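You operate a simulated robot arm through the tools that you are given. There is no shell and no other tool.

You are at the controls of a simulated robot arm. One attempt, no reset.

Task
Test the white double plug at 500 on the test box, then switch off.
Fine: its knob on 500; seat the plug before you switch on; it stays in its socket.

Only the result counts: the job must be done as asked and must still hold three seconds after the hand-in. Knocking over, shifting, dropping, spilling or breaking anything else fails it.

Robot
A 7-joint arm with a two-finger parallel gripper, fixed in place. Base frame: the origin is at the foot of the arm, x ahead of it, y to its left, z up; the work surface is at about z = 0. Readings come in m, degrees, newtons and seconds.
With the tool pointing down near the work surface it reaches from about 0.26 to 0.68 m from the base axis. Its first joint turns from -166.0 to 166.0 degrees. Payload 2.5 kg.
The tool frame sits at the grasp point between the pads (the TCP): z along the fingers, y along the line on which they close. The tips reach 0.03 m beyond it. The gripper opens to 0.094 m. The fingers are 0.028 m wide and 0.01 m thick; the gripper's body (0.05 by 0.096 m) begins 0.055 m behind the TCP.
Orientation is that of the tool frame in the base frame, as a unit quaternion [x, y, z, w]. With the fingers straight down and closing along the base's y, the tool's x points along the base's -x, its y along +y and its z along -z.

Tools
- The arm moves only by the tool apply_moves. Its argument "commands" is one flat list of numbers, 6 for each row, row after row: the shift along the base's x, y, z in m, then the turn, a rotation vector about the base's x, y, z in degrees. In form: [x, y, z, rx, ry, rz, x, y, z, rx, ry, rz, ...]. A call has 1 to 20 rows; each row is the pose to reach, as a shift and turn from the pose commanded when the call began. "fingers" is the opening, from 0 (shut) to 1 (fully open), set as the call begins (left out, the last holds). Rows are played at 5 a second. More than 0.05 m and 8.6 degrees between two rows, or a gripper value outside its range, and nothing of the call is played. Where a pose cannot be reached the arm comes as near as it can. A force on the tool above 40 N (or 10 N above the force at the start of the call, whichever is more), or a blocked arm, ends the call early, and 0.2 s more pass. The fingers move at their own pace (about 0.072 m/s each) and stop on an object; they squeeze with about 43 N. The grip force told is the motor's: it shows also when the fingers shut on nothing. Time passes only in rows, and 0.2 s behind the last, so rows that repeat a pose let the fingers close. The reply holds the time, the measured pose of the TCP, the force on the tool along the base axes, the opening and the grip force, in the units named above and with some noise, with the torque about the TCP (base axes, N m) and any sound that the robot's microphone picked up.
- Cameras (640 x 400 px; columns grow to the right, rows downward): "scene" is fixed at [0.0543, -0.6496, 0.7577]; the picture's right is [0.79, -0.61, 0.00], its down [-0.38, -0.49, -0.78] and it looks along [0.48, 0.62, -0.62] (base axes); focal length 313 px, centre (320, 200). "wrist" rides on the gripper at [0.076, 0.014, -0.102] in the tool frame; the picture's right is [-0.18, 0.98, 0.00], its down [-0.75, -0.14, -0.64] and it looks along [-0.63, -0.12, 0.77] (tool axes); focal length 243 px, centre (320, 200). There is no depth. A picture from a camera that has moved, and an enlarged one, comes with that camera's place and axes in the base frame and with its lens. The place of the scene camera against the robot may be out by one fixed shift of up to 0.012 m in any direction.
- snapshot(camera): a new picture of that camera. It takes no simulated time.
- enlarge(camera, box): a new picture of the part [left, top, right, bottom] of that camera's present view, enlarged. It takes no simulated time.
- finish_job(): hands the job in; it is judged then, once.

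Nothing tells you positions but the pictures and the camera data. Unless the task says otherwise, let go and move clear before handing in.

The tools are called as name(argument=value, ...) on one line, values as JSON. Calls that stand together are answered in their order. apply_moves: Moves the arm, as the interface text tells. Its arguments: {"type":"object","properties":{"commands":{"type":"array","items":{"type":"number"}},"fingers":{"type":"number"}},"required":["commands"]} The other tools are called the same way: snapshot (camera) takes a picture; enlarge (camera, box) takes an enlarged picture of a part of a camera's view; finish_job () hands the job in.

At the start:

```text
clock: 0.0
eef_pos: [0.4898, -0.1744, 0.377]
tcp_rot: [0.0, 1.0, 0.0, 0.0]
force: [-0.4, -0.3, 1.0]
torque: [-0.02, -0.01, 0.01]
finger_gap: 0.0938
grasp_force: 0.1
```

scene: 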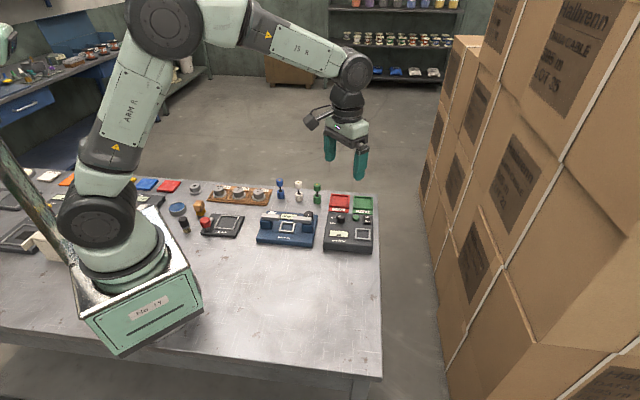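
wrist: 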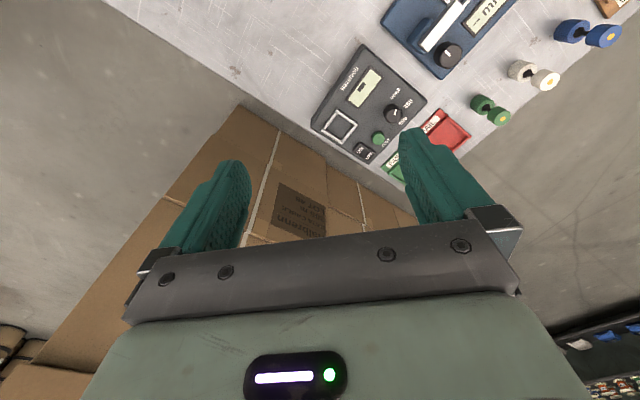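

I see a bench with a dark grey test box, a blue instrument, and blue, white and green double plugs standing behind them. I'll enlarge the views to see the details before moving.

enlarge(camera="scene", box=[240, 170, 400, 270])

enlarge(camera="wrist", box=[300, 0, 640, 212])

enlarge(camera="scene", box=[160, 160, 320, 260])

```text
4.00 times, centred on (320, 220) of scene
camera zoom: at [0.0543, -0.6496, 0.7577], right [0.79, -0.61, 0.0], down [-0.38, -0.49, -0.78], along [0.48, 0.62, -0.62], focal length 1254 px, centre (320, 120)
```

zoom: 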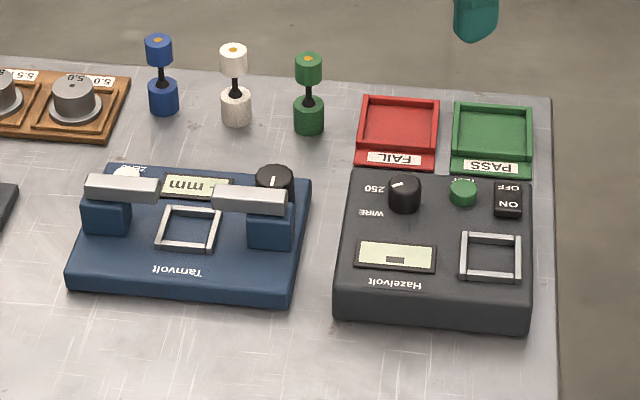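

```text
1.88 times, centred on (470, 106) of wrist
camera zoom: at [0.4153, -0.1603, 0.4793], right [0.18, 0.98, 0.0], down [0.75, -0.14, 0.64], along [0.63, -0.12, -0.77], focal length 457 px, centre (38, 377)
```

zoom: 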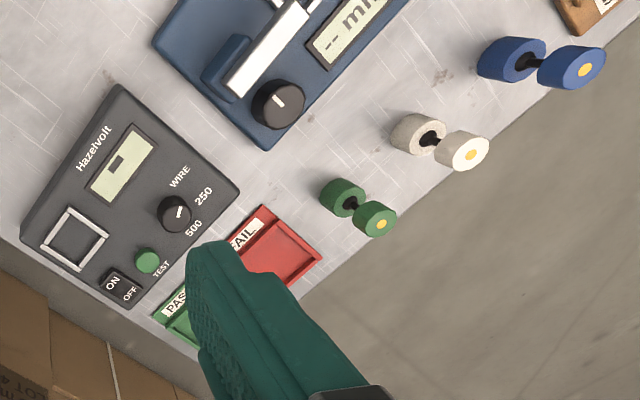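

```text
4.00 times, centred on (240, 210) of scene
camera zoom: at [0.0543, -0.6496, 0.7577], right [0.79, -0.61, 0.0], down [-0.38, -0.49, -0.78], along [0.48, 0.62, -0.62], focal length 1254 px, centre (640, 160)
```

zoom: 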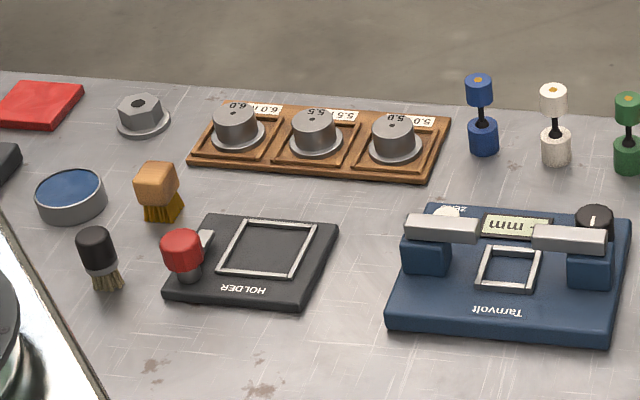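

The test box (Hazelvolt) has a frame-like socket, a knob marked WIRE/250/500, a green TEST button and an ON/OFF rocker. The white plug stands near (0.58, 0.16). I'll move the wrist camera back at height for better views.

apply_moves(commands=[-0.03, 0.03, 0, 0, 0, 0, -0.06, 0.06, 0, 0, 0, 0, -0.09, 0.09, 0, 0, 0, 0, -0.12, 0.12, 0, 0, 0, 0])

snapshot(camera="wrist")

snapshot(camera="scene")

```text
clock: 1.0
eef_pos: [0.3668, -0.0553, 0.3779]
tcp_rot: [0.0, 1.0, -0.001, 0.0]
force: [-0.3, 1.2, 0.5]
torque: [-0.01, 0.0, 0.02]
finger_gap: 0.0941
grasp_force: 0.0
```

```text
taken
camera wrist: at [0.2915, -0.0408, 0.4798], right [0.18, 0.98, 0.0], down [0.75, -0.14, 0.64], along [0.63, -0.12, -0.77], focal length 243 px, centre (320, 200)
```

wrist: 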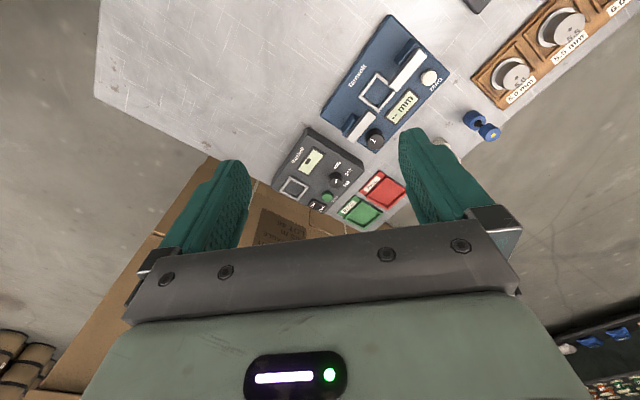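

```text
taken
```

scene: 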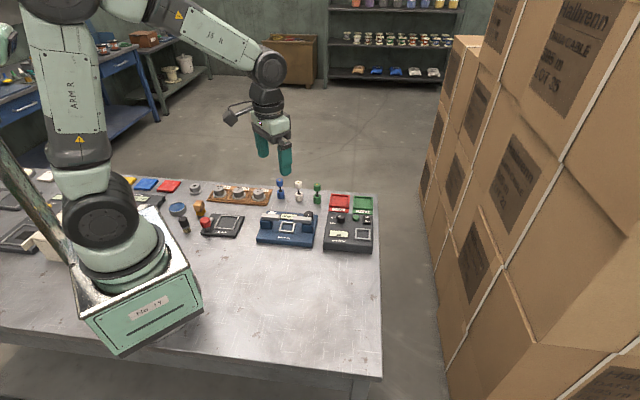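

The box is roughly at (0.58, -0.11), turned on the bench, and the plugs stand in a row towards the left. I'll lower the camera towards the box to read the knob and see the details.

apply_moves(commands=[0.012, -0.007, -0.036, 0, 0, 0, 0.024, -0.014, -0.072, 0, 0, 0, 0.036, -0.021, -0.108, 0, 0, 0, 0.048, -0.028, -0.144, 0, 0, 0, 0.06, -0.035, -0.17, 0, 0, 0])

snapshot(camera="wrist")

enlarge(camera="wrist", box=[240, 80, 440, 205])

```text
clock: 2.2
eef_pos: [0.4288, -0.0888, 0.2069]
tcp_rot: [0.0, 1.0, 0.0, 0.001]
force: [-0.6, 0.4, -0.7]
torque: [-0.02, 0.0, -0.01]
finger_gap: 0.0939
grasp_force: 0.1
```

```text
taken
camera wrist: at [0.3543, -0.0732, 0.3088], right [0.18, 0.98, 0.0], down [0.75, -0.14, 0.64], along [0.63, -0.12, -0.77], focal length 243 px, centre (320, 200)
```

wrist: 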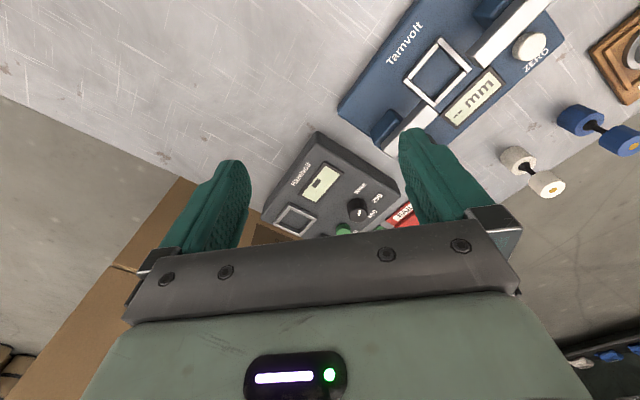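

```text
3.20 times, centred on (340, 142) of wrist
camera zoom: at [0.3543, -0.0732, 0.3088], right [0.18, 0.98, 0.0], down [0.75, -0.14, 0.64], along [0.63, -0.12, -0.77], focal length 776 px, centre (256, 384)
```

zoom: 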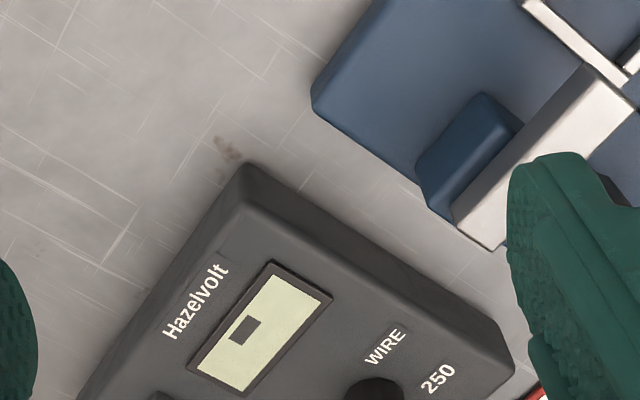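

The fingers hide part of the box; I'll shift forward over it so the panel lies higher in the wrist picture.

apply_moves(commands=[0.035, -0.012, 0.01, 0, 0, 0, 0.07, -0.024, 0.02, 0, 0, 0, 0.1, -0.036, 0.03, 0, 0, 0, 0.12, -0.036, 0.03, 0, 0, 0])

snapshot(camera="wrist")

enlarge(camera="wrist", box=[240, 20, 440, 145])

```text
clock: 3.2
eef_pos: [0.5527, -0.1246, 0.2371]
tcp_rot: [0.0, 1.0, 0.0, -0.001]
force: [-0.5, 0.3, 0.4]
torque: [0.01, -0.03, -0.01]
finger_gap: 0.094
grasp_force: 0.1
```

```text
taken
camera wrist: at [0.4774, -0.1105, 0.3396], right [0.18, 0.98, 0.0], down [0.75, -0.14, 0.64], along [0.63, -0.12, -0.77], focal length 243 px, centre (320, 200)
```

wrist: 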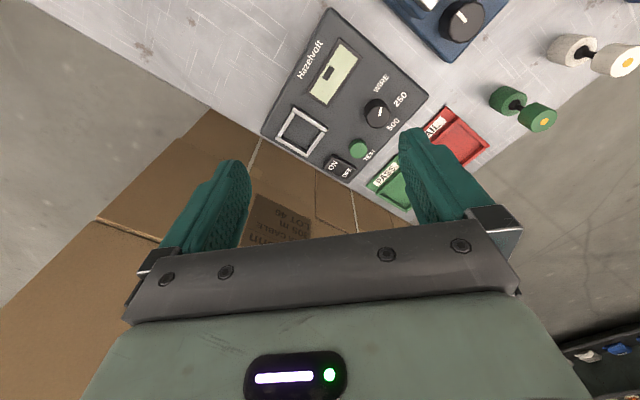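

```text
3.20 times, centred on (340, 82) of wrist
camera zoom: at [0.4774, -0.1105, 0.3396], right [0.18, 0.98, 0.0], down [0.75, -0.14, 0.64], along [0.63, -0.12, -0.77], focal length 776 px, centre (256, 576)
```

zoom: 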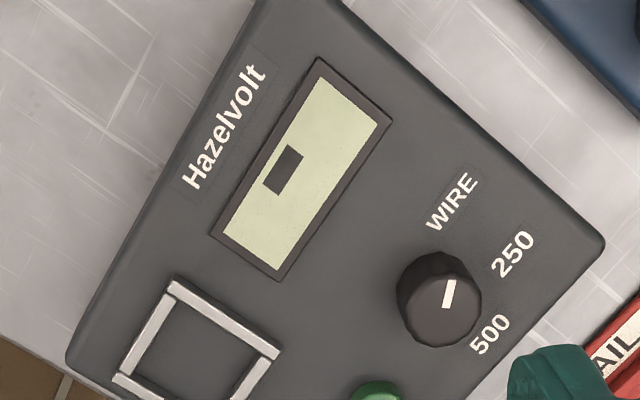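

The socket centre is at about (0.605, -0.158), the knob at about (0.592, -0.06) and the ON/OFF rocker near (0.66, -0.117), and the box stands at 45°. I'll zoom in on the knob, the rocker and the plugs.

enlarge(camera="wrist", box=[340, 60, 420, 110])

enlarge(camera="scene", box=[320, 205, 384, 245])

enlarge(camera="wrist", box=[280, 110, 408, 190])

enlarge(camera="scene", box=[268, 172, 332, 212])

```text
8.00 times, centred on (380, 85) of wrist
camera zoom: at [0.4774, -0.1105, 0.3396], right [0.18, 0.98, 0.0], down [0.75, -0.14, 0.64], along [0.63, -0.12, -0.77], focal length 1941 px, centre (-160, 1120)
```

zoom: 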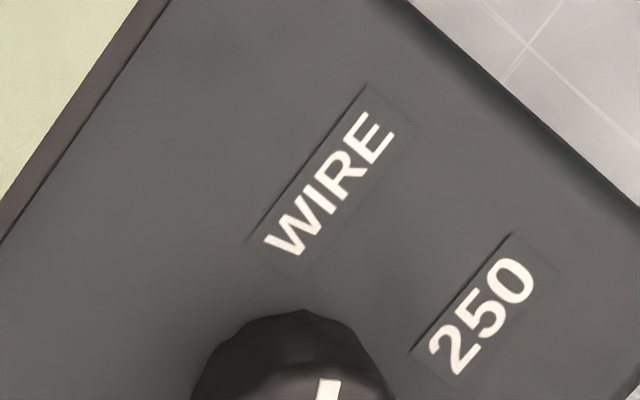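

```text
10.00 times, centred on (352, 225) of scene
camera zoom: at [0.0543, -0.6496, 0.7577], right [0.79, -0.61, 0.0], down [-0.38, -0.49, -0.78], along [0.48, 0.62, -0.62], focal length 3134 px, centre (0, -50)
```

zoom: 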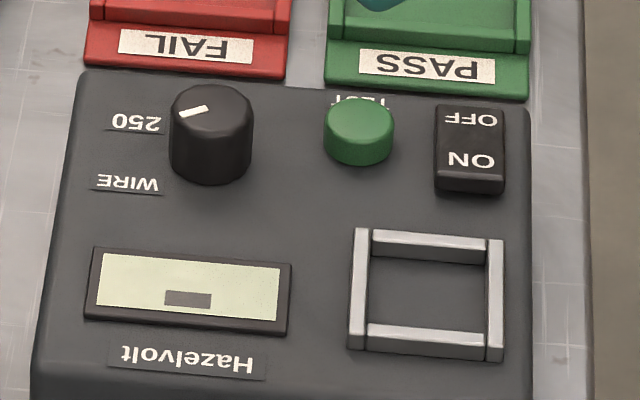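

```text
5.00 times, centred on (344, 150) of wrist
camera zoom: at [0.4774, -0.1105, 0.3396], right [0.18, 0.98, 0.0], down [0.75, -0.14, 0.64], along [0.63, -0.12, -0.77], focal length 1213 px, centre (200, 450)
```

zoom: 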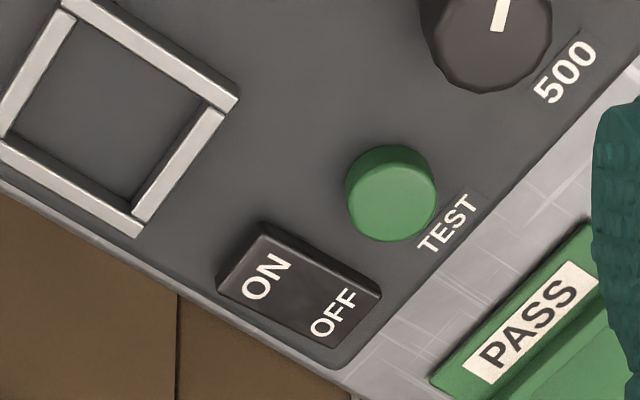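

```text
10.00 times, centred on (300, 192) of scene
camera zoom: at [0.0543, -0.6496, 0.7577], right [0.79, -0.61, 0.0], down [-0.38, -0.49, -0.78], along [0.48, 0.62, -0.62], focal length 3134 px, centre (520, 280)
```

zoom: 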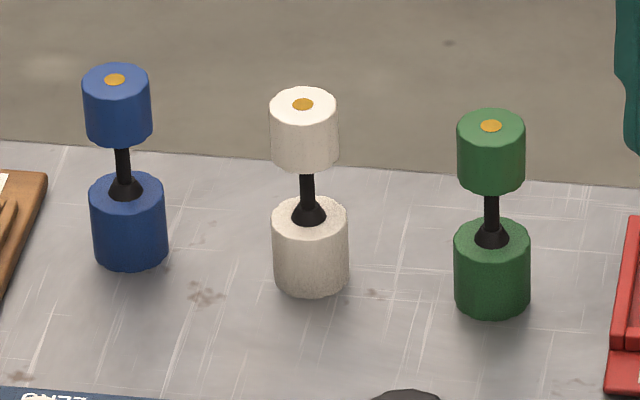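

The rocker's ON end stands raised, so the box is off, and the knob mark points to WIRE. 500 is about 128° further clockwise. I'll move above the knob and turn the wrist to +65° high up, to check the wrist's range and get a better look.

apply_moves(commands=[0.005, 0.008, 0, 0, 0, 8.125, 0.01, 0.016, 0, 0, 0, 16.25, 0.015, 0.024, 0, 0, 0, 24.375, 0.02, 0.032, 0, 0, 0, 32.5, 0.025, 0.04, 0, 0, 0, 40.625, 0.03, 0.048, 0, 0, 0, 48.75, 0.035, 0.056, 0, 0, 0, 56.875, 0.039, 0.063, 0, 0, 0, 65, 0.039, 0.063, 0, 0, 0, 65], fingers=0.6)

snapshot(camera="wrist")

snapshot(camera="scene")

```text
clock: 5.2
eef_pos: [0.5899, -0.0617, 0.2373]
tcp_rot: [-0.538, 0.843, -0.001, 0.0]
force: [-0.1, 0.4, 0.5]
torque: [-0.01, -0.01, 0.0]
finger_gap: 0.0564
grasp_force: 0.1
```

```text
taken
camera wrist: at [0.5458, -0.1249, 0.34], right [-0.81, 0.58, 0.0], down [0.45, 0.62, 0.64], along [0.37, 0.52, -0.77], focal length 243 px, centre (320, 200)
```

wrist: 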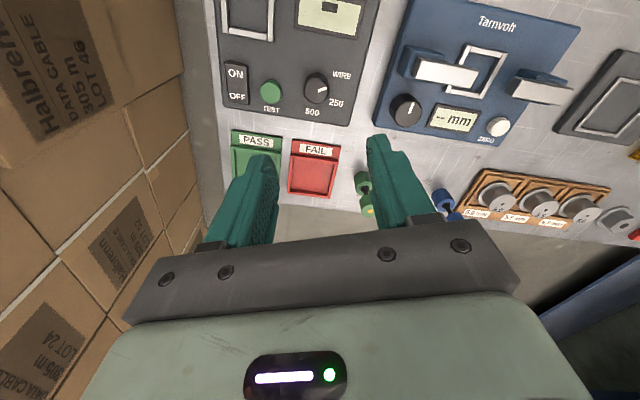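

```text
taken
```

scene: 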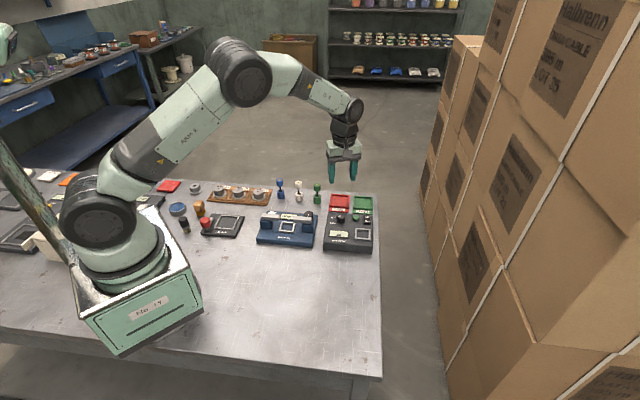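

The +65° yaw is reachable and gives an upright view of the panel. I'll zoom in on it.

enlarge(camera="wrist", box=[210, 20, 370, 120])

enlarge(camera="wrist", box=[290, 60, 354, 100])

```text
4.00 times, centred on (290, 70) of wrist
camera zoom: at [0.5458, -0.1249, 0.34], right [-0.81, 0.58, 0.0], down [0.45, 0.62, 0.64], along [0.37, 0.52, -0.77], focal length 970 px, centre (440, 720)
```

zoom: 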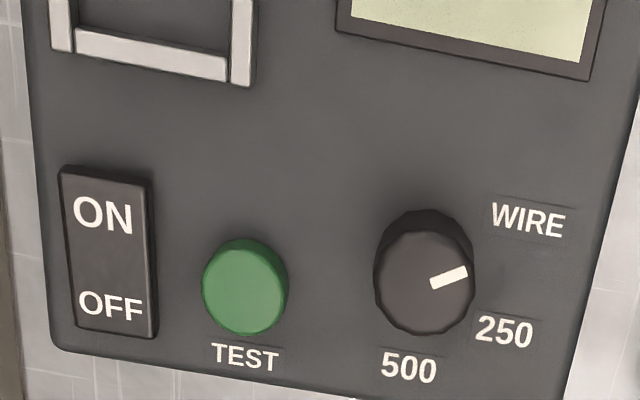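

```text
10.00 times, centred on (322, 80) of wrist
camera zoom: at [0.5458, -0.1249, 0.34], right [-0.81, 0.58, 0.0], down [0.45, 0.62, 0.64], along [0.37, 0.52, -0.77], focal length 2426 px, centre (300, 1400)
```

zoom: 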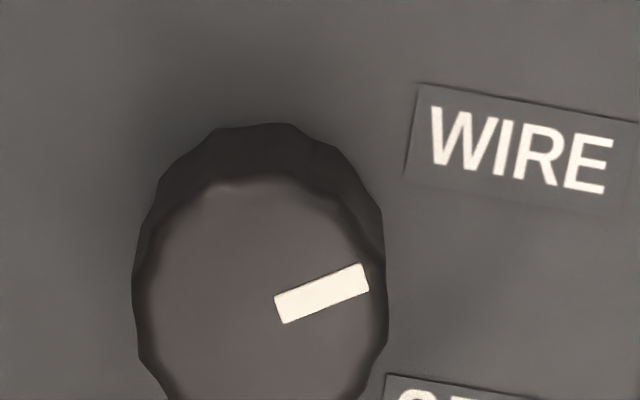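

The knob's mark points at WIRE (165° in the base frame); 250 lies at 105° and 500 at 45°, so a 120° clockwise turn is needed. The knob's axis is at about (0.594, -0.0655) and its top at z≈0.067. I'll check in the air that the wrist can swing from +65° to -55°.

apply_moves(commands=[0.004, -0.004, 0, 0, 0, -8, 0.004, -0.004, 0, 0, 0, -16, 0.004, -0.004, 0, 0, 0, -24, 0.004, -0.004, 0, 0, 0, -32, 0.004, -0.004, 0, 0, 0, -40, 0.004, -0.004, 0, 0, 0, -48, 0.004, -0.004, 0, 0, 0, -56, 0.004, -0.004, 0, 0, 0, -64, 0.004, -0.004, 0, 0, 0, -72, 0.004, -0.004, 0, 0, 0, -80, 0.004, -0.004, 0, 0, 0, -88, 0.004, -0.004, 0, 0, 0, -96, 0.004, -0.004, 0, 0, 0, -104, 0.004, -0.004, 0, 0, 0, -112, 0.004, -0.004, 0, 0, 0, -120, 0.004, -0.004, 0, 0, 0, -125])

snapshot(camera="wrist")

```text
clock: 8.6
eef_pos: [0.5936, -0.0668, 0.2367]
tcp_rot: [0.501, 0.865, 0.001, 0.0]
force: [0.5, -0.6, -0.4]
torque: [-0.01, -0.01, 0.02]
finger_gap: 0.0562
grasp_force: 0.0
```

```text
taken
camera wrist: at [0.5684, 0.0064, 0.3393], right [0.94, 0.33, 0.0], down [0.25, -0.72, 0.64], along [0.21, -0.61, -0.77], focal length 243 px, centre (320, 200)
```

wrist: 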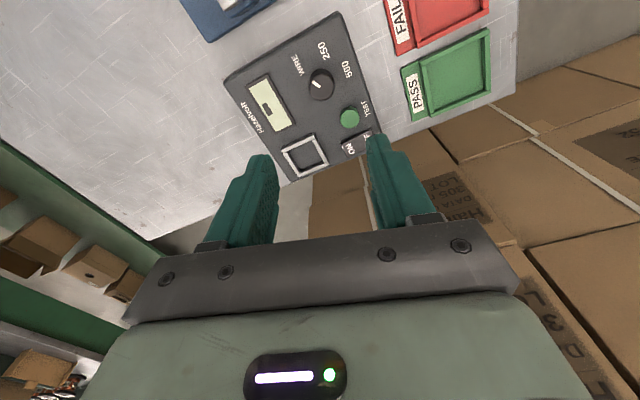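

The full swing is reachable. This opposite view lets me refine positions, so I'll zoom in before gripping the knob.

enlarge(camera="wrist", box=[240, 60, 400, 160])

enlarge(camera="wrist", box=[270, 105, 398, 185])

```text
4.00 times, centred on (320, 110) of wrist
camera zoom: at [0.5684, 0.0064, 0.3393], right [0.94, 0.33, 0.0], down [0.25, -0.72, 0.64], along [0.21, -0.61, -0.77], focal length 970 px, centre (320, 560)
```

zoom: 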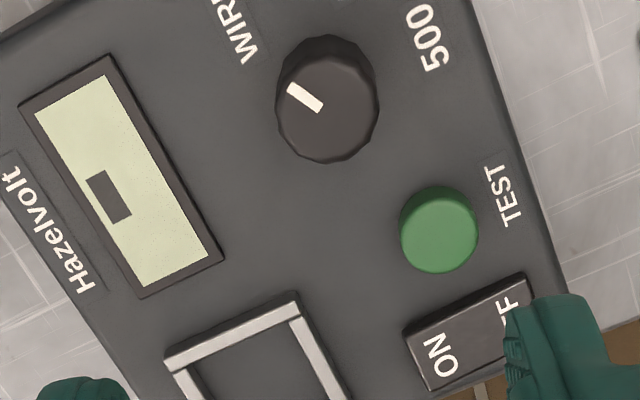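

```text
5.00 times, centred on (334, 145) of wrist
camera zoom: at [0.5684, 0.0064, 0.3393], right [0.94, 0.33, 0.0], down [0.25, -0.72, 0.64], along [0.21, -0.61, -0.77], focal length 1213 px, centre (250, 475)
```

zoom: 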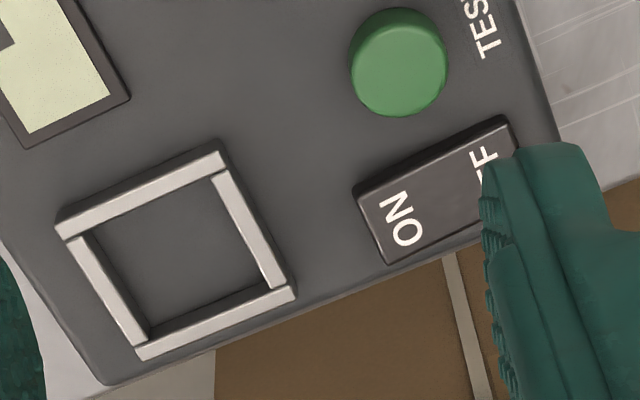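

Three views agree: knob at (0.595, -0.064), socket at (0.606, -0.158), TEST at (0.638, -0.090), rocker at (0.665, -0.118). I'll turn back to +65° and go down above the knob with the fingers open around it.

apply_moves(commands=[0.002, 0.002, 0, 0, 0, 8, 0.002, 0.002, 0, 0, 0, 16, 0.002, 0.002, 0, 0, 0, 24, 0.002, 0.002, 0, 0, 0, 32, 0.002, 0.002, 0, 0, 0, 40, 0.002, 0.002, 0, 0, 0, 48, 0.002, 0.002, 0, 0, 0, 56, 0.002, 0.002, 0, 0, 0, 64, 0.002, 0.002, 0, 0, 0, 72, 0.002, 0.002, 0, 0, 0, 80, 0.002, 0.002, 0, 0, 0, 88, 0.002, 0.002, 0, 0, 0, 96, 0.002, 0.002, 0, 0, 0, 104, 0.002, 0.002, 0, 0, 0, 112, 0.002, 0.002, -0.03, 0, 0, 120, 0.002, 0.002, -0.06, 0, 0, 125, 0.002, 0.002, -0.09, 0, 0, 125, 0.002, 0.002, -0.12, 0, 0, 125])

snapshot(camera="wrist")

enlarge(camera="scene", box=[300, 150, 396, 210])

```text
clock: 12.4
eef_pos: [0.5943, -0.066, 0.1175]
tcp_rot: [-0.537, 0.843, 0.0, 0.0]
force: [-0.6, -0.5, -0.4]
torque: [0.02, 0.0, 0.01]
finger_gap: 0.0562
grasp_force: 0.0
```

```text
taken
camera wrist: at [0.5501, -0.1282, 0.2206], right [-0.81, 0.58, 0.0], down [0.45, 0.62, 0.64], along [0.37, 0.52, -0.77], focal length 243 px, centre (320, 200)
```

wrist: 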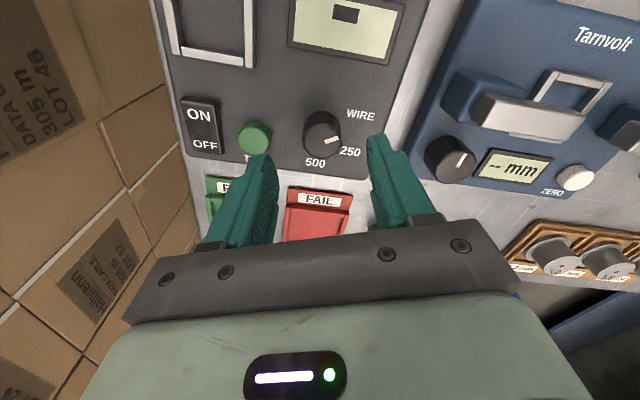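

```text
6.67 times, centred on (348, 180) of scene
camera zoom: at [0.0543, -0.6496, 0.7577], right [0.79, -0.61, 0.0], down [-0.38, -0.49, -0.78], along [0.48, 0.62, -0.62], focal length 2089 px, centre (133, 333)
```

zoom: 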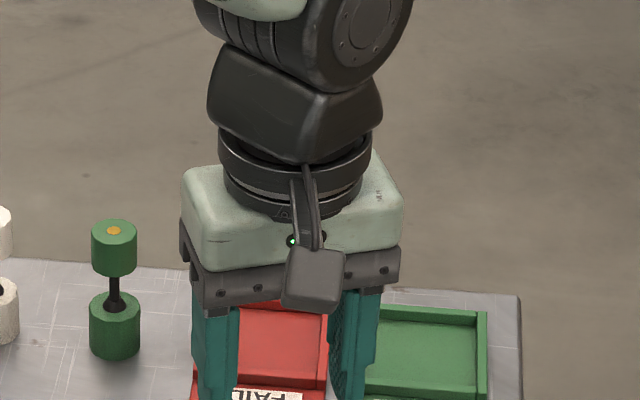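

I'm above the knob with the fingers on either side. I'll zoom in to check its centring before descending.

enlarge(camera="wrist", box=[256, 90, 384, 170])

```text
5.00 times, centred on (320, 130) of wrist
camera zoom: at [0.5501, -0.1282, 0.2206], right [-0.81, 0.58, 0.0], down [0.45, 0.62, 0.64], along [0.37, 0.52, -0.77], focal length 1213 px, centre (320, 550)
```

zoom: 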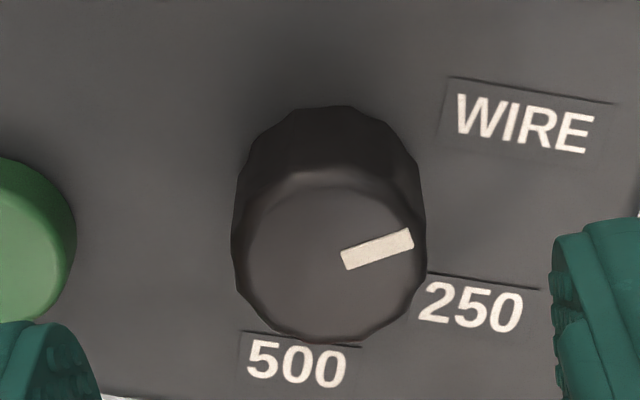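

The knob is centred to within about 1.5 mm. I'll correct that and descend to grip height, with the tips about 6 mm above the panel.

apply_moves(commands=[-0.0012, 0.0009, -0.012, 0, 0, 0, -0.0012, 0.0009, -0.024, 0, 0, 0, -0.0012, 0.0009, -0.034, 0, 0, 0, -0.0012, 0.0009, -0.04, 0, 0, 0])

snapshot(camera="wrist")

enlarge(camera="scene", box=[310, 180, 390, 230])

```text
clock: 13.4
eef_pos: [0.5951, -0.0647, 0.0769]
tcp_rot: [-0.537, 0.843, 0.0, 0.0]
force: [-0.1, 0.1, 0.7]
torque: [-0.01, 0.03, 0.01]
finger_gap: 0.0564
grasp_force: 0.0
```

```text
taken
camera wrist: at [0.5502, -0.1265, 0.1792], right [-0.81, 0.58, 0.0], down [0.45, 0.62, 0.64], along [0.37, 0.52, -0.77], focal length 243 px, centre (320, 200)
```

wrist: 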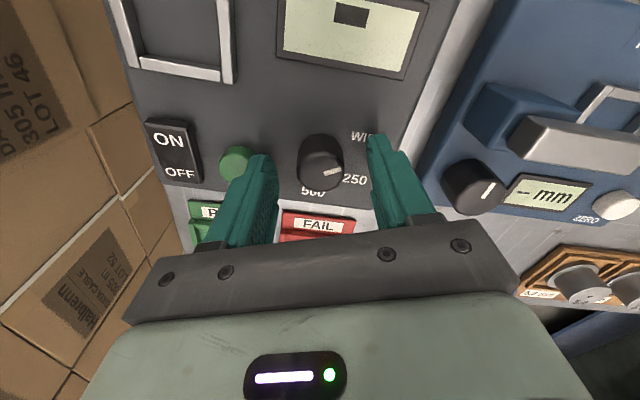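

```text
8.00 times, centred on (350, 205) of scene
camera zoom: at [0.0543, -0.6496, 0.7577], right [0.79, -0.61, 0.0], down [-0.38, -0.49, -0.78], along [0.48, 0.62, -0.62], focal length 2507 px, centre (80, 160)
```

zoom: 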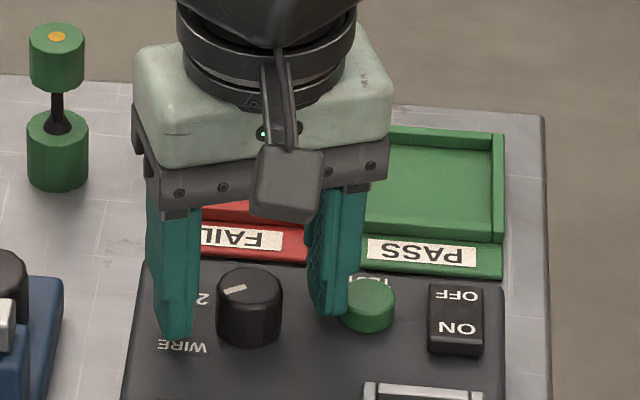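

The fingers straddle the knob and clear the TEST button. I'll close on the knob now.

apply_moves(commands=[0, 0, 0, 0, 0, 0, 0, 0, 0, 0, 0, 0, 0, 0, 0, 0, 0, 0, 0, 0, 0, 0, 0, 0], fingers=0)

snapshot(camera="wrist")

```text
clock: 14.4
eef_pos: [0.5943, -0.0641, 0.0776]
tcp_rot: [-0.538, 0.843, 0.0, -0.001]
force: [-5.4, 1.5, 1.5]
torque: [-0.04, 0.2, 0.0]
finger_gap: 0.0272
grasp_force: 45.3
```

```text
taken
camera wrist: at [0.55, -0.1263, 0.1793], right [-0.81, 0.58, 0.0], down [0.45, 0.62, 0.64], along [0.37, 0.52, -0.77], focal length 243 px, centre (320, 200)
```

wrist: 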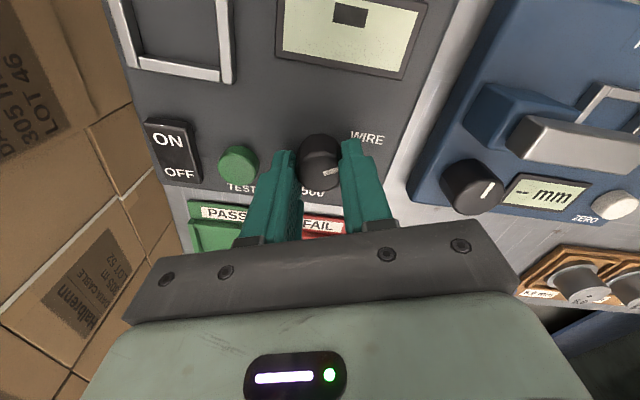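

The grip is on the knob (gap 27 mm) with a slight side load. I'll relieve that and turn the first 40° clockwise to see whether the knob follows.

apply_moves(commands=[-0.0008, 0.0004, 0, 0, 0, 0, -0.0008, 0.0004, 0, 0, 0, -8, -0.0008, 0.0004, 0, 0, 0, -16, -0.0008, 0.0004, 0, 0, 0, -24, -0.0008, 0.0004, 0, 0, 0, -32, -0.0008, 0.0004, 0, 0, 0, -40])

enlarge(camera="scene", box=[310, 190, 390, 240])

enlarge(camera="wrist", box=[240, 80, 400, 180])

```text
clock: 15.8
eef_pos: [0.5937, -0.0638, 0.0772]
tcp_rot: [-0.215, 0.977, 0.0, 0.001]
force: [3.3, 1.9, -6.4]
torque: [-0.32, 0.73, -0.02]
finger_gap: 0.027
grasp_force: 45.5
```

```text
8.00 times, centred on (350, 215) of scene
camera zoom: at [0.0543, -0.6496, 0.7577], right [0.79, -0.61, 0.0], down [-0.38, -0.49, -0.78], along [0.48, 0.62, -0.62], focal length 2507 px, centre (80, 80)
```

zoom: 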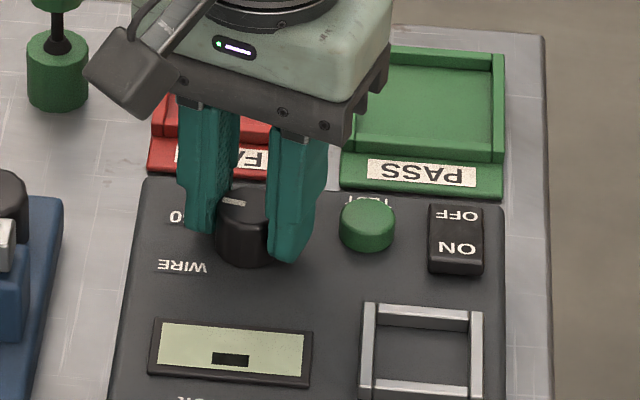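

```text
4.00 times, centred on (320, 130) of wrist
camera zoom: at [0.5198, -0.0825, 0.1791], right [-0.25, 0.97, 0.0], down [0.74, 0.19, 0.64], along [0.62, 0.16, -0.77], focal length 970 px, centre (320, 480)
```

zoom: 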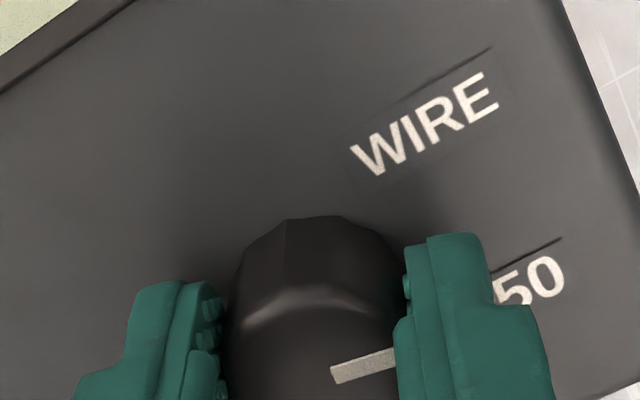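

The knob follows the fingers. I'll continue the remaining 80° clockwise.

apply_moves(commands=[0, 0, 0, 0, 0, -8, 0, 0, 0, 0, 0, -16, 0, 0, 0, 0, 0, -24, 0, 0, 0, 0, 0, -32, 0, 0, 0, 0, 0, -40, 0, 0, 0, 0, 0, -48, 0, 0, 0, 0, 0, -56, 0, 0, 0, 0, 0, -64, 0, 0, 0, 0, 0, -72, 0, 0, 0, 0, 0, -80, 0, 0, 0, 0, 0, -80])

enlarge(camera="scene", box=[310, 190, 390, 240])

enlarge(camera="wrist", box=[240, 80, 400, 180])

```text
clock: 18.2
eef_pos: [0.5936, -0.0637, 0.077]
tcp_rot: [0.462, 0.887, 0.001, 0.001]
force: [20.7, -0.2, -19.2]
torque: [-0.05, -0.61, 0.2]
finger_gap: 0.027
grasp_force: 45.2
```

```text
8.00 times, centred on (350, 215) of scene
camera zoom: at [0.0543, -0.6496, 0.7577], right [0.79, -0.61, 0.0], down [-0.38, -0.49, -0.78], along [0.48, 0.62, -0.62], focal length 2507 px, centre (80, 80)
```

zoom: 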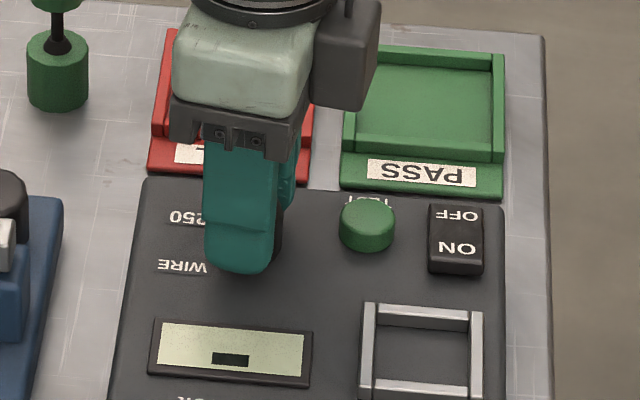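

```text
4.00 times, centred on (320, 130) of wrist
camera zoom: at [0.5627, 0.007, 0.1793], right [0.91, 0.41, 0.0], down [0.31, -0.7, 0.64], along [0.27, -0.59, -0.77], focal length 970 px, centre (320, 480)
```

zoom: 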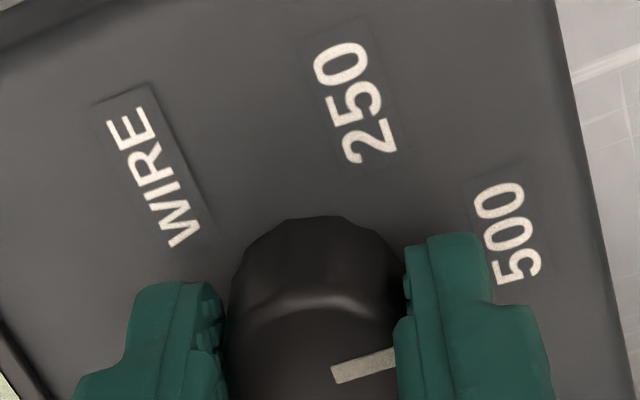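

The knob has followed through the whole 120° and the box has not moved. I'll release the fingers, rise straight up and check the mark against the 500 label.

apply_moves(commands=[0.0005, 0, 0, 0, 0, 0, 0.0005, 0, 0, 0, 0, 0, 0.0005, 0, 0, 0, 0, 0], fingers=0.6)

enlarge(camera="wrist", box=[240, 80, 400, 180])

enlarge(camera="scene", box=[310, 190, 390, 240])

```text
clock: 19.0
eef_pos: [0.5954, -0.0628, 0.0768]
tcp_rot: [0.461, 0.887, 0.0, 0.0]
force: [-0.6, 0.1, -0.1]
torque: [-0.03, 0.0, 0.01]
finger_gap: 0.0566
grasp_force: 0.1
```

```text
4.00 times, centred on (320, 130) of wrist
camera zoom: at [0.5629, 0.0073, 0.1796], right [0.91, 0.41, 0.0], down [0.32, -0.7, 0.64], along [0.26, -0.58, -0.77], focal length 970 px, centre (320, 480)
```

zoom: 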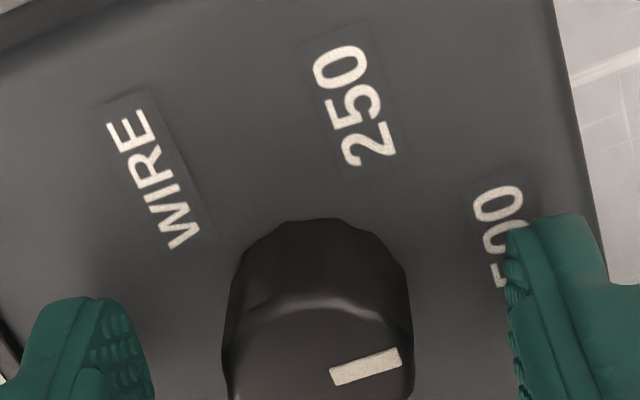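

```text
8.00 times, centred on (350, 215) of scene
camera zoom: at [0.0543, -0.6496, 0.7577], right [0.79, -0.61, 0.0], down [-0.38, -0.49, -0.78], along [0.48, 0.62, -0.62], focal length 2507 px, centre (80, 80)
```

zoom: 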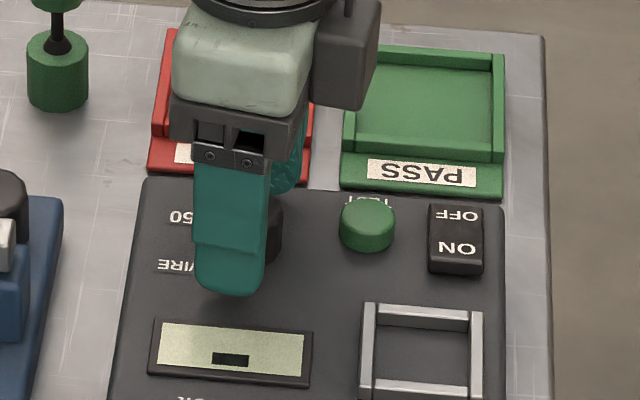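

The knob stayed put after release. I'll rise and take a clear look at the panel.

apply_moves(commands=[0, 0, 0.03, 0, 0, 0, 0, 0, 0.06, 0, 0, 0, 0, 0, 0.1, 0, 0, 0, 0, 0, 0.14, 0, 0, 0])

enlarge(camera="wrist", box=[220, 60, 412, 180])

enlarge(camera="scene", box=[310, 190, 390, 240])

```text
clock: 20.0
eef_pos: [0.5936, -0.0641, 0.2183]
tcp_rot: [0.461, 0.887, 0.001, 0.0]
force: [-0.4, 0.3, -0.1]
torque: [0.01, 0.06, -0.03]
finger_gap: 0.0565
grasp_force: 0.0
```

```text
3.33 times, centred on (316, 120) of wrist
camera zoom: at [0.5619, 0.0069, 0.3213], right [0.91, 0.41, 0.0], down [0.32, -0.7, 0.64], along [0.26, -0.59, -0.77], focal length 809 px, centre (333, 467)
```

zoom: 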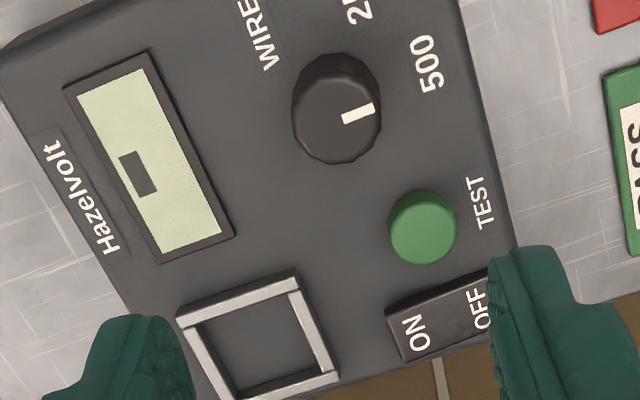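

```text
8.00 times, centred on (350, 215) of scene
camera zoom: at [0.0543, -0.6496, 0.7577], right [0.79, -0.61, 0.0], down [-0.38, -0.49, -0.78], along [0.48, 0.62, -0.62], focal length 2507 px, centre (80, 80)
```

zoom: 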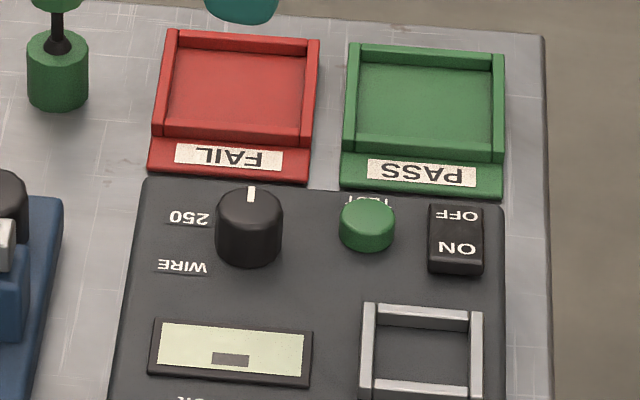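

The mark now points at 44–45°, squarely at 500. Next I'll move above the white plug (about (0.579, 0.164)) with the fingers set to close across the row of plugs.

apply_moves(commands=[-0.0025, 0.039, 0, 0, 0, 2, -0.005, 0.078, 0, 0, 0, 4, -0.0075, 0.117, 0, 0, 0, 6, -0.01, 0.156, 0, 0, 0, 8, -0.0125, 0.195, 0, 0, 0, 10, -0.015, 0.228, 0, 0, 0, 10, -0.015, 0.228, 0, 0, 0, 10])

snapshot(camera="wrist")

enlarge(camera="wrist", box=[240, 60, 400, 160])

```text
clock: 21.6
eef_pos: [0.581, 0.163, 0.2168]
tcp_rot: [0.383, 0.924, 0.0, 0.0]
force: [-0.7, -0.4, -0.3]
torque: [-0.03, 0.0, -0.02]
finger_gap: 0.0564
grasp_force: 0.0
```

```text
taken
camera wrist: at [0.538, 0.2277, 0.3198], right [0.83, 0.56, 0.0], down [0.43, -0.63, 0.64], along [0.36, -0.53, -0.77], focal length 243 px, centre (320, 200)
```

wrist: 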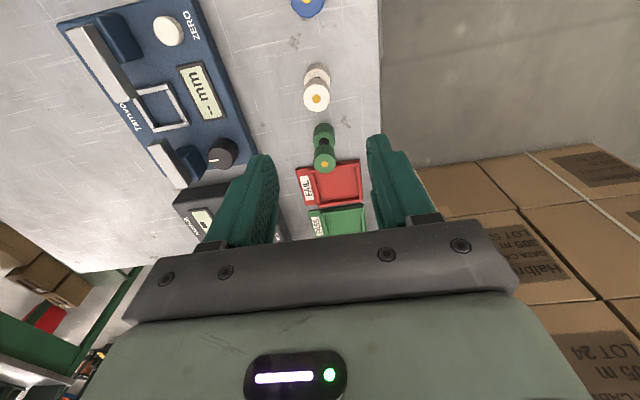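

```text
4.00 times, centred on (320, 110) of wrist
camera zoom: at [0.538, 0.2277, 0.3198], right [0.83, 0.56, 0.0], down [0.43, -0.63, 0.64], along [0.36, -0.53, -0.77], focal length 970 px, centre (320, 560)
```

zoom: 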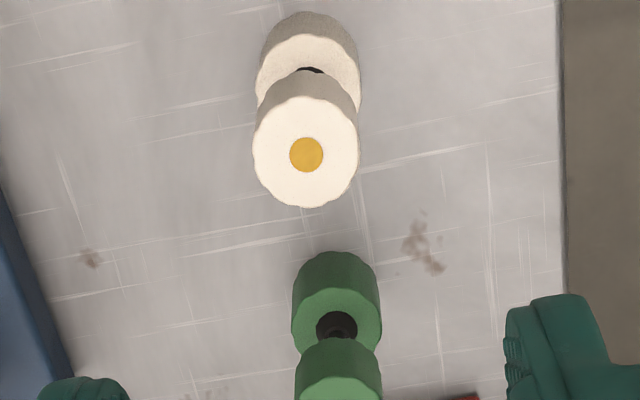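

The white plug's top is about 4.6 mm nearer in x than the grip axis. I'll correct that and descend part-way for a second check.

apply_moves(commands=[-0.0046, 0.0009, -0.02, 0, 0, 0, -0.0046, 0.0009, -0.04, 0, 0, 0, -0.0046, 0.0009, -0.06, 0, 0, 0, -0.0046, 0.0009, -0.08, 0, 0, 0, -0.0046, 0.0009, -0.08, 0, 0, 0])

snapshot(camera="wrist")

enlarge(camera="wrist", box=[240, 80, 400, 180])

enlarge(camera="scene", box=[260, 150, 340, 200])

```text
clock: 22.8
eef_pos: [0.5744, 0.1664, 0.1369]
tcp_rot: [0.382, 0.924, 0.0, 0.0]
force: [0.2, -0.5, 0.4]
torque: [0.01, 0.01, 0.02]
finger_gap: 0.0565
grasp_force: 0.0
```

```text
taken
camera wrist: at [0.5314, 0.2295, 0.2389], right [0.83, 0.56, 0.0], down [0.43, -0.63, 0.64], along [0.36, -0.53, -0.77], focal length 243 px, centre (320, 200)
```

wrist: 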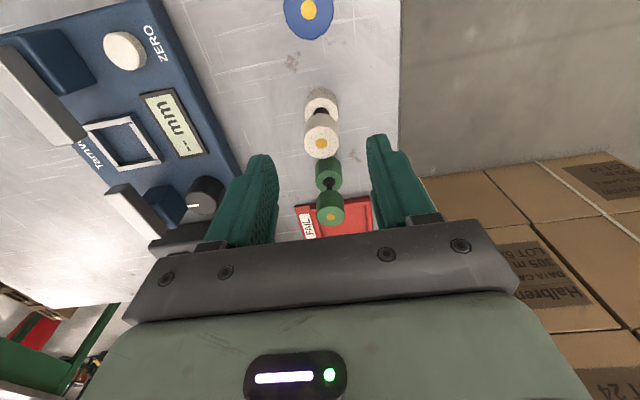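

```text
4.00 times, centred on (320, 130) of wrist
camera zoom: at [0.5314, 0.2295, 0.2389], right [0.83, 0.56, 0.0], down [0.43, -0.63, 0.64], along [0.36, -0.53, -0.77], focal length 970 px, centre (320, 480)
```

zoom: 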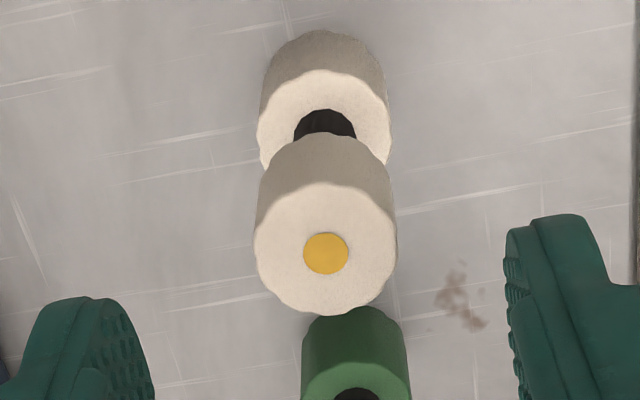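

```text
8.00 times, centred on (300, 175) of scene
camera zoom: at [0.0543, -0.6496, 0.7577], right [0.79, -0.61, 0.0], down [-0.38, -0.49, -0.78], along [0.48, 0.62, -0.62], focal length 2507 px, centre (480, 400)
```

zoom: 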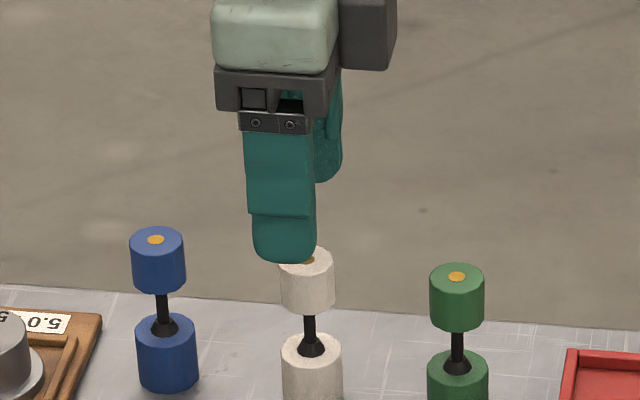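

The plug is now within about 2 mm of the grip axis. I'll descend so the pads hold only the upper barrel, clear of the wider base.

apply_moves(commands=[0.001, -0.0005, -0.018, 0, 0, 0, 0.0015, -0.001, -0.036, 0, 0, 0, 0.0015, -0.001, -0.054, 0, 0, 0, 0.0015, -0.001, -0.068, 0, 0, 0, 0.0015, -0.001, -0.068, 0, 0, 0])

enlarge(camera="wrist", box=[240, 100, 400, 200])

enlarge(camera="scene", box=[260, 160, 340, 210])

```text
clock: 24.0
eef_pos: [0.5768, 0.1626, 0.0672]
tcp_rot: [0.382, 0.924, 0.0, 0.0]
force: [-0.4, -0.1, -0.4]
torque: [-0.02, 0.01, 0.05]
finger_gap: 0.0566
grasp_force: 0.3
```

```text
4.00 times, centred on (320, 150) of wrist
camera zoom: at [0.534, 0.2277, 0.1704], right [0.83, 0.56, 0.0], down [0.43, -0.63, 0.64], along [0.36, -0.53, -0.77], focal length 970 px, centre (320, 400)
```

zoom: 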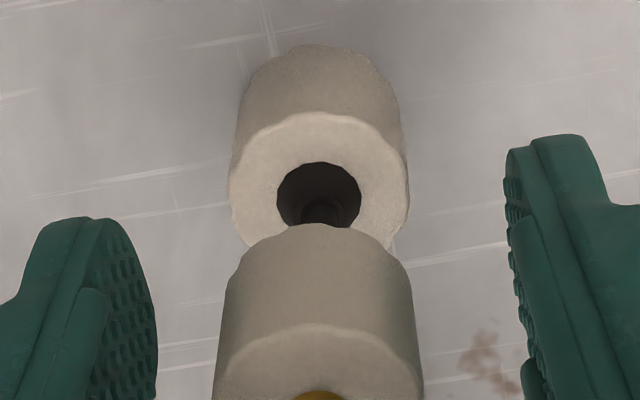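

```text
8.00 times, centred on (300, 185) of scene
camera zoom: at [0.0543, -0.6496, 0.7577], right [0.79, -0.61, 0.0], down [-0.38, -0.49, -0.78], along [0.48, 0.62, -0.62], focal length 2507 px, centre (480, 320)
```

zoom: 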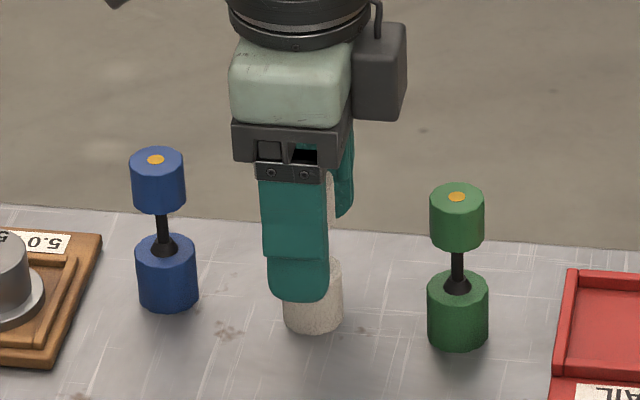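

The fingers straddle the upper barrel cleanly. I'll close on it.

apply_moves(commands=[0, 0, 0, 0, 0, 0, 0, 0, 0, 0, 0, 0, 0, 0, 0, 0, 0, 0, 0, 0, 0, 0, 0, 0], fingers=0)

enlarge(camera="wrist", box=[240, 100, 400, 200])

enlarge(camera="scene", box=[260, 160, 340, 210])

```text
clock: 25.0
eef_pos: [0.5774, 0.1642, 0.068]
tcp_rot: [0.383, 0.924, 0.0, 0.002]
force: [0.6, -1.4, -0.5]
torque: [0.0, 0.0, -0.04]
finger_gap: 0.0248
grasp_force: 43.0
```

```text
4.00 times, centred on (320, 150) of wrist
camera zoom: at [0.5338, 0.2277, 0.1704], right [0.83, 0.56, 0.0], down [0.43, -0.63, 0.64], along [0.36, -0.53, -0.77], focal length 970 px, centre (320, 400)
```

zoom: 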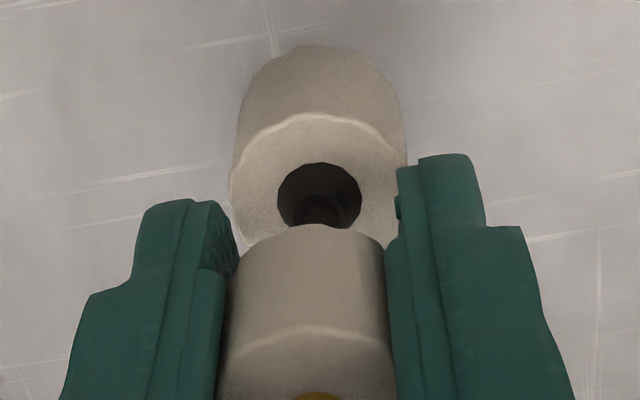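

```text
8.00 times, centred on (300, 185) of scene
camera zoom: at [0.0543, -0.6496, 0.7577], right [0.79, -0.61, 0.0], down [-0.38, -0.49, -0.78], along [0.48, 0.62, -0.62], focal length 2507 px, centre (480, 320)
```

zoom: 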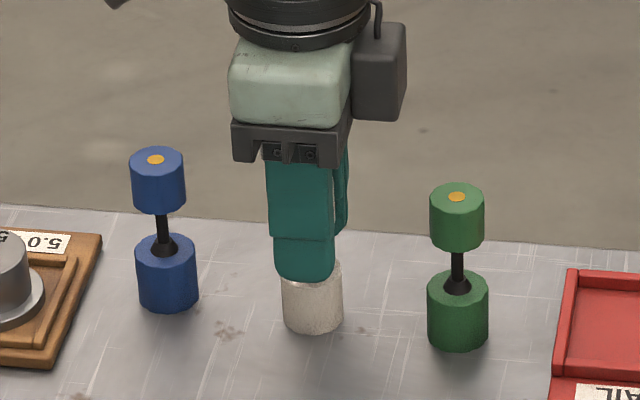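

Gripped at 24.8 mm with almost no side load. I'll lift straight up and see how the plug hangs.

apply_moves(commands=[0, 0, 0.005, 0, 0, 0, 0, 0, 0.015, 0, 0, 0, 0, 0, 0.035, 0, 0, 0, 0, 0, 0.065, 0, 0, 0, 0, 0, 0.1, 0, 0, 0, 0, 0, 0.125, 0, 0, 0, 0, 0, 0.125, 0, 0, 0])

enlarge(camera="wrist", box=[240, 60, 400, 160])

enlarge(camera="scene", box=[240, 120, 352, 190])

```text
clock: 26.6
eef_pos: [0.5744, 0.1634, 0.1932]
tcp_rot: [0.382, 0.924, 0.001, 0.0]
force: [-0.1, 0.9, -1.4]
torque: [0.05, -0.03, -0.02]
finger_gap: 0.0248
grasp_force: 43.2
```

```text
4.00 times, centred on (320, 110) of wrist
camera zoom: at [0.5315, 0.2272, 0.2958], right [0.83, 0.56, 0.0], down [0.43, -0.63, 0.64], along [0.36, -0.53, -0.77], focal length 970 px, centre (320, 560)
```

zoom: 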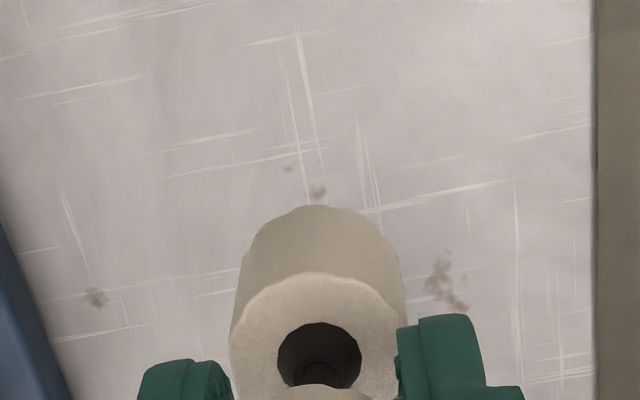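

```text
5.71 times, centred on (296, 155) of scene
camera zoom: at [0.0543, -0.6496, 0.7577], right [0.79, -0.61, 0.0], down [-0.38, -0.49, -0.78], along [0.48, 0.62, -0.62], focal length 1791 px, centre (457, 457)
```

zoom: 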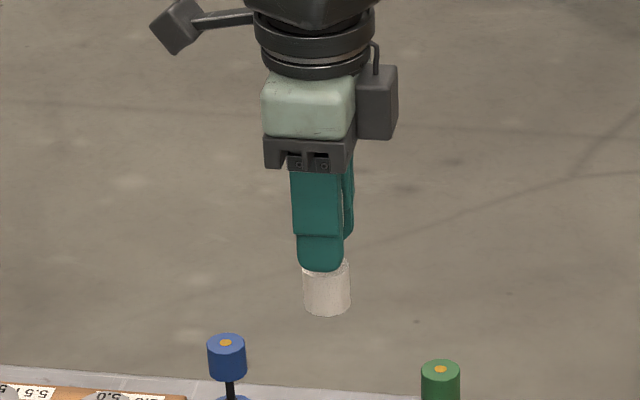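

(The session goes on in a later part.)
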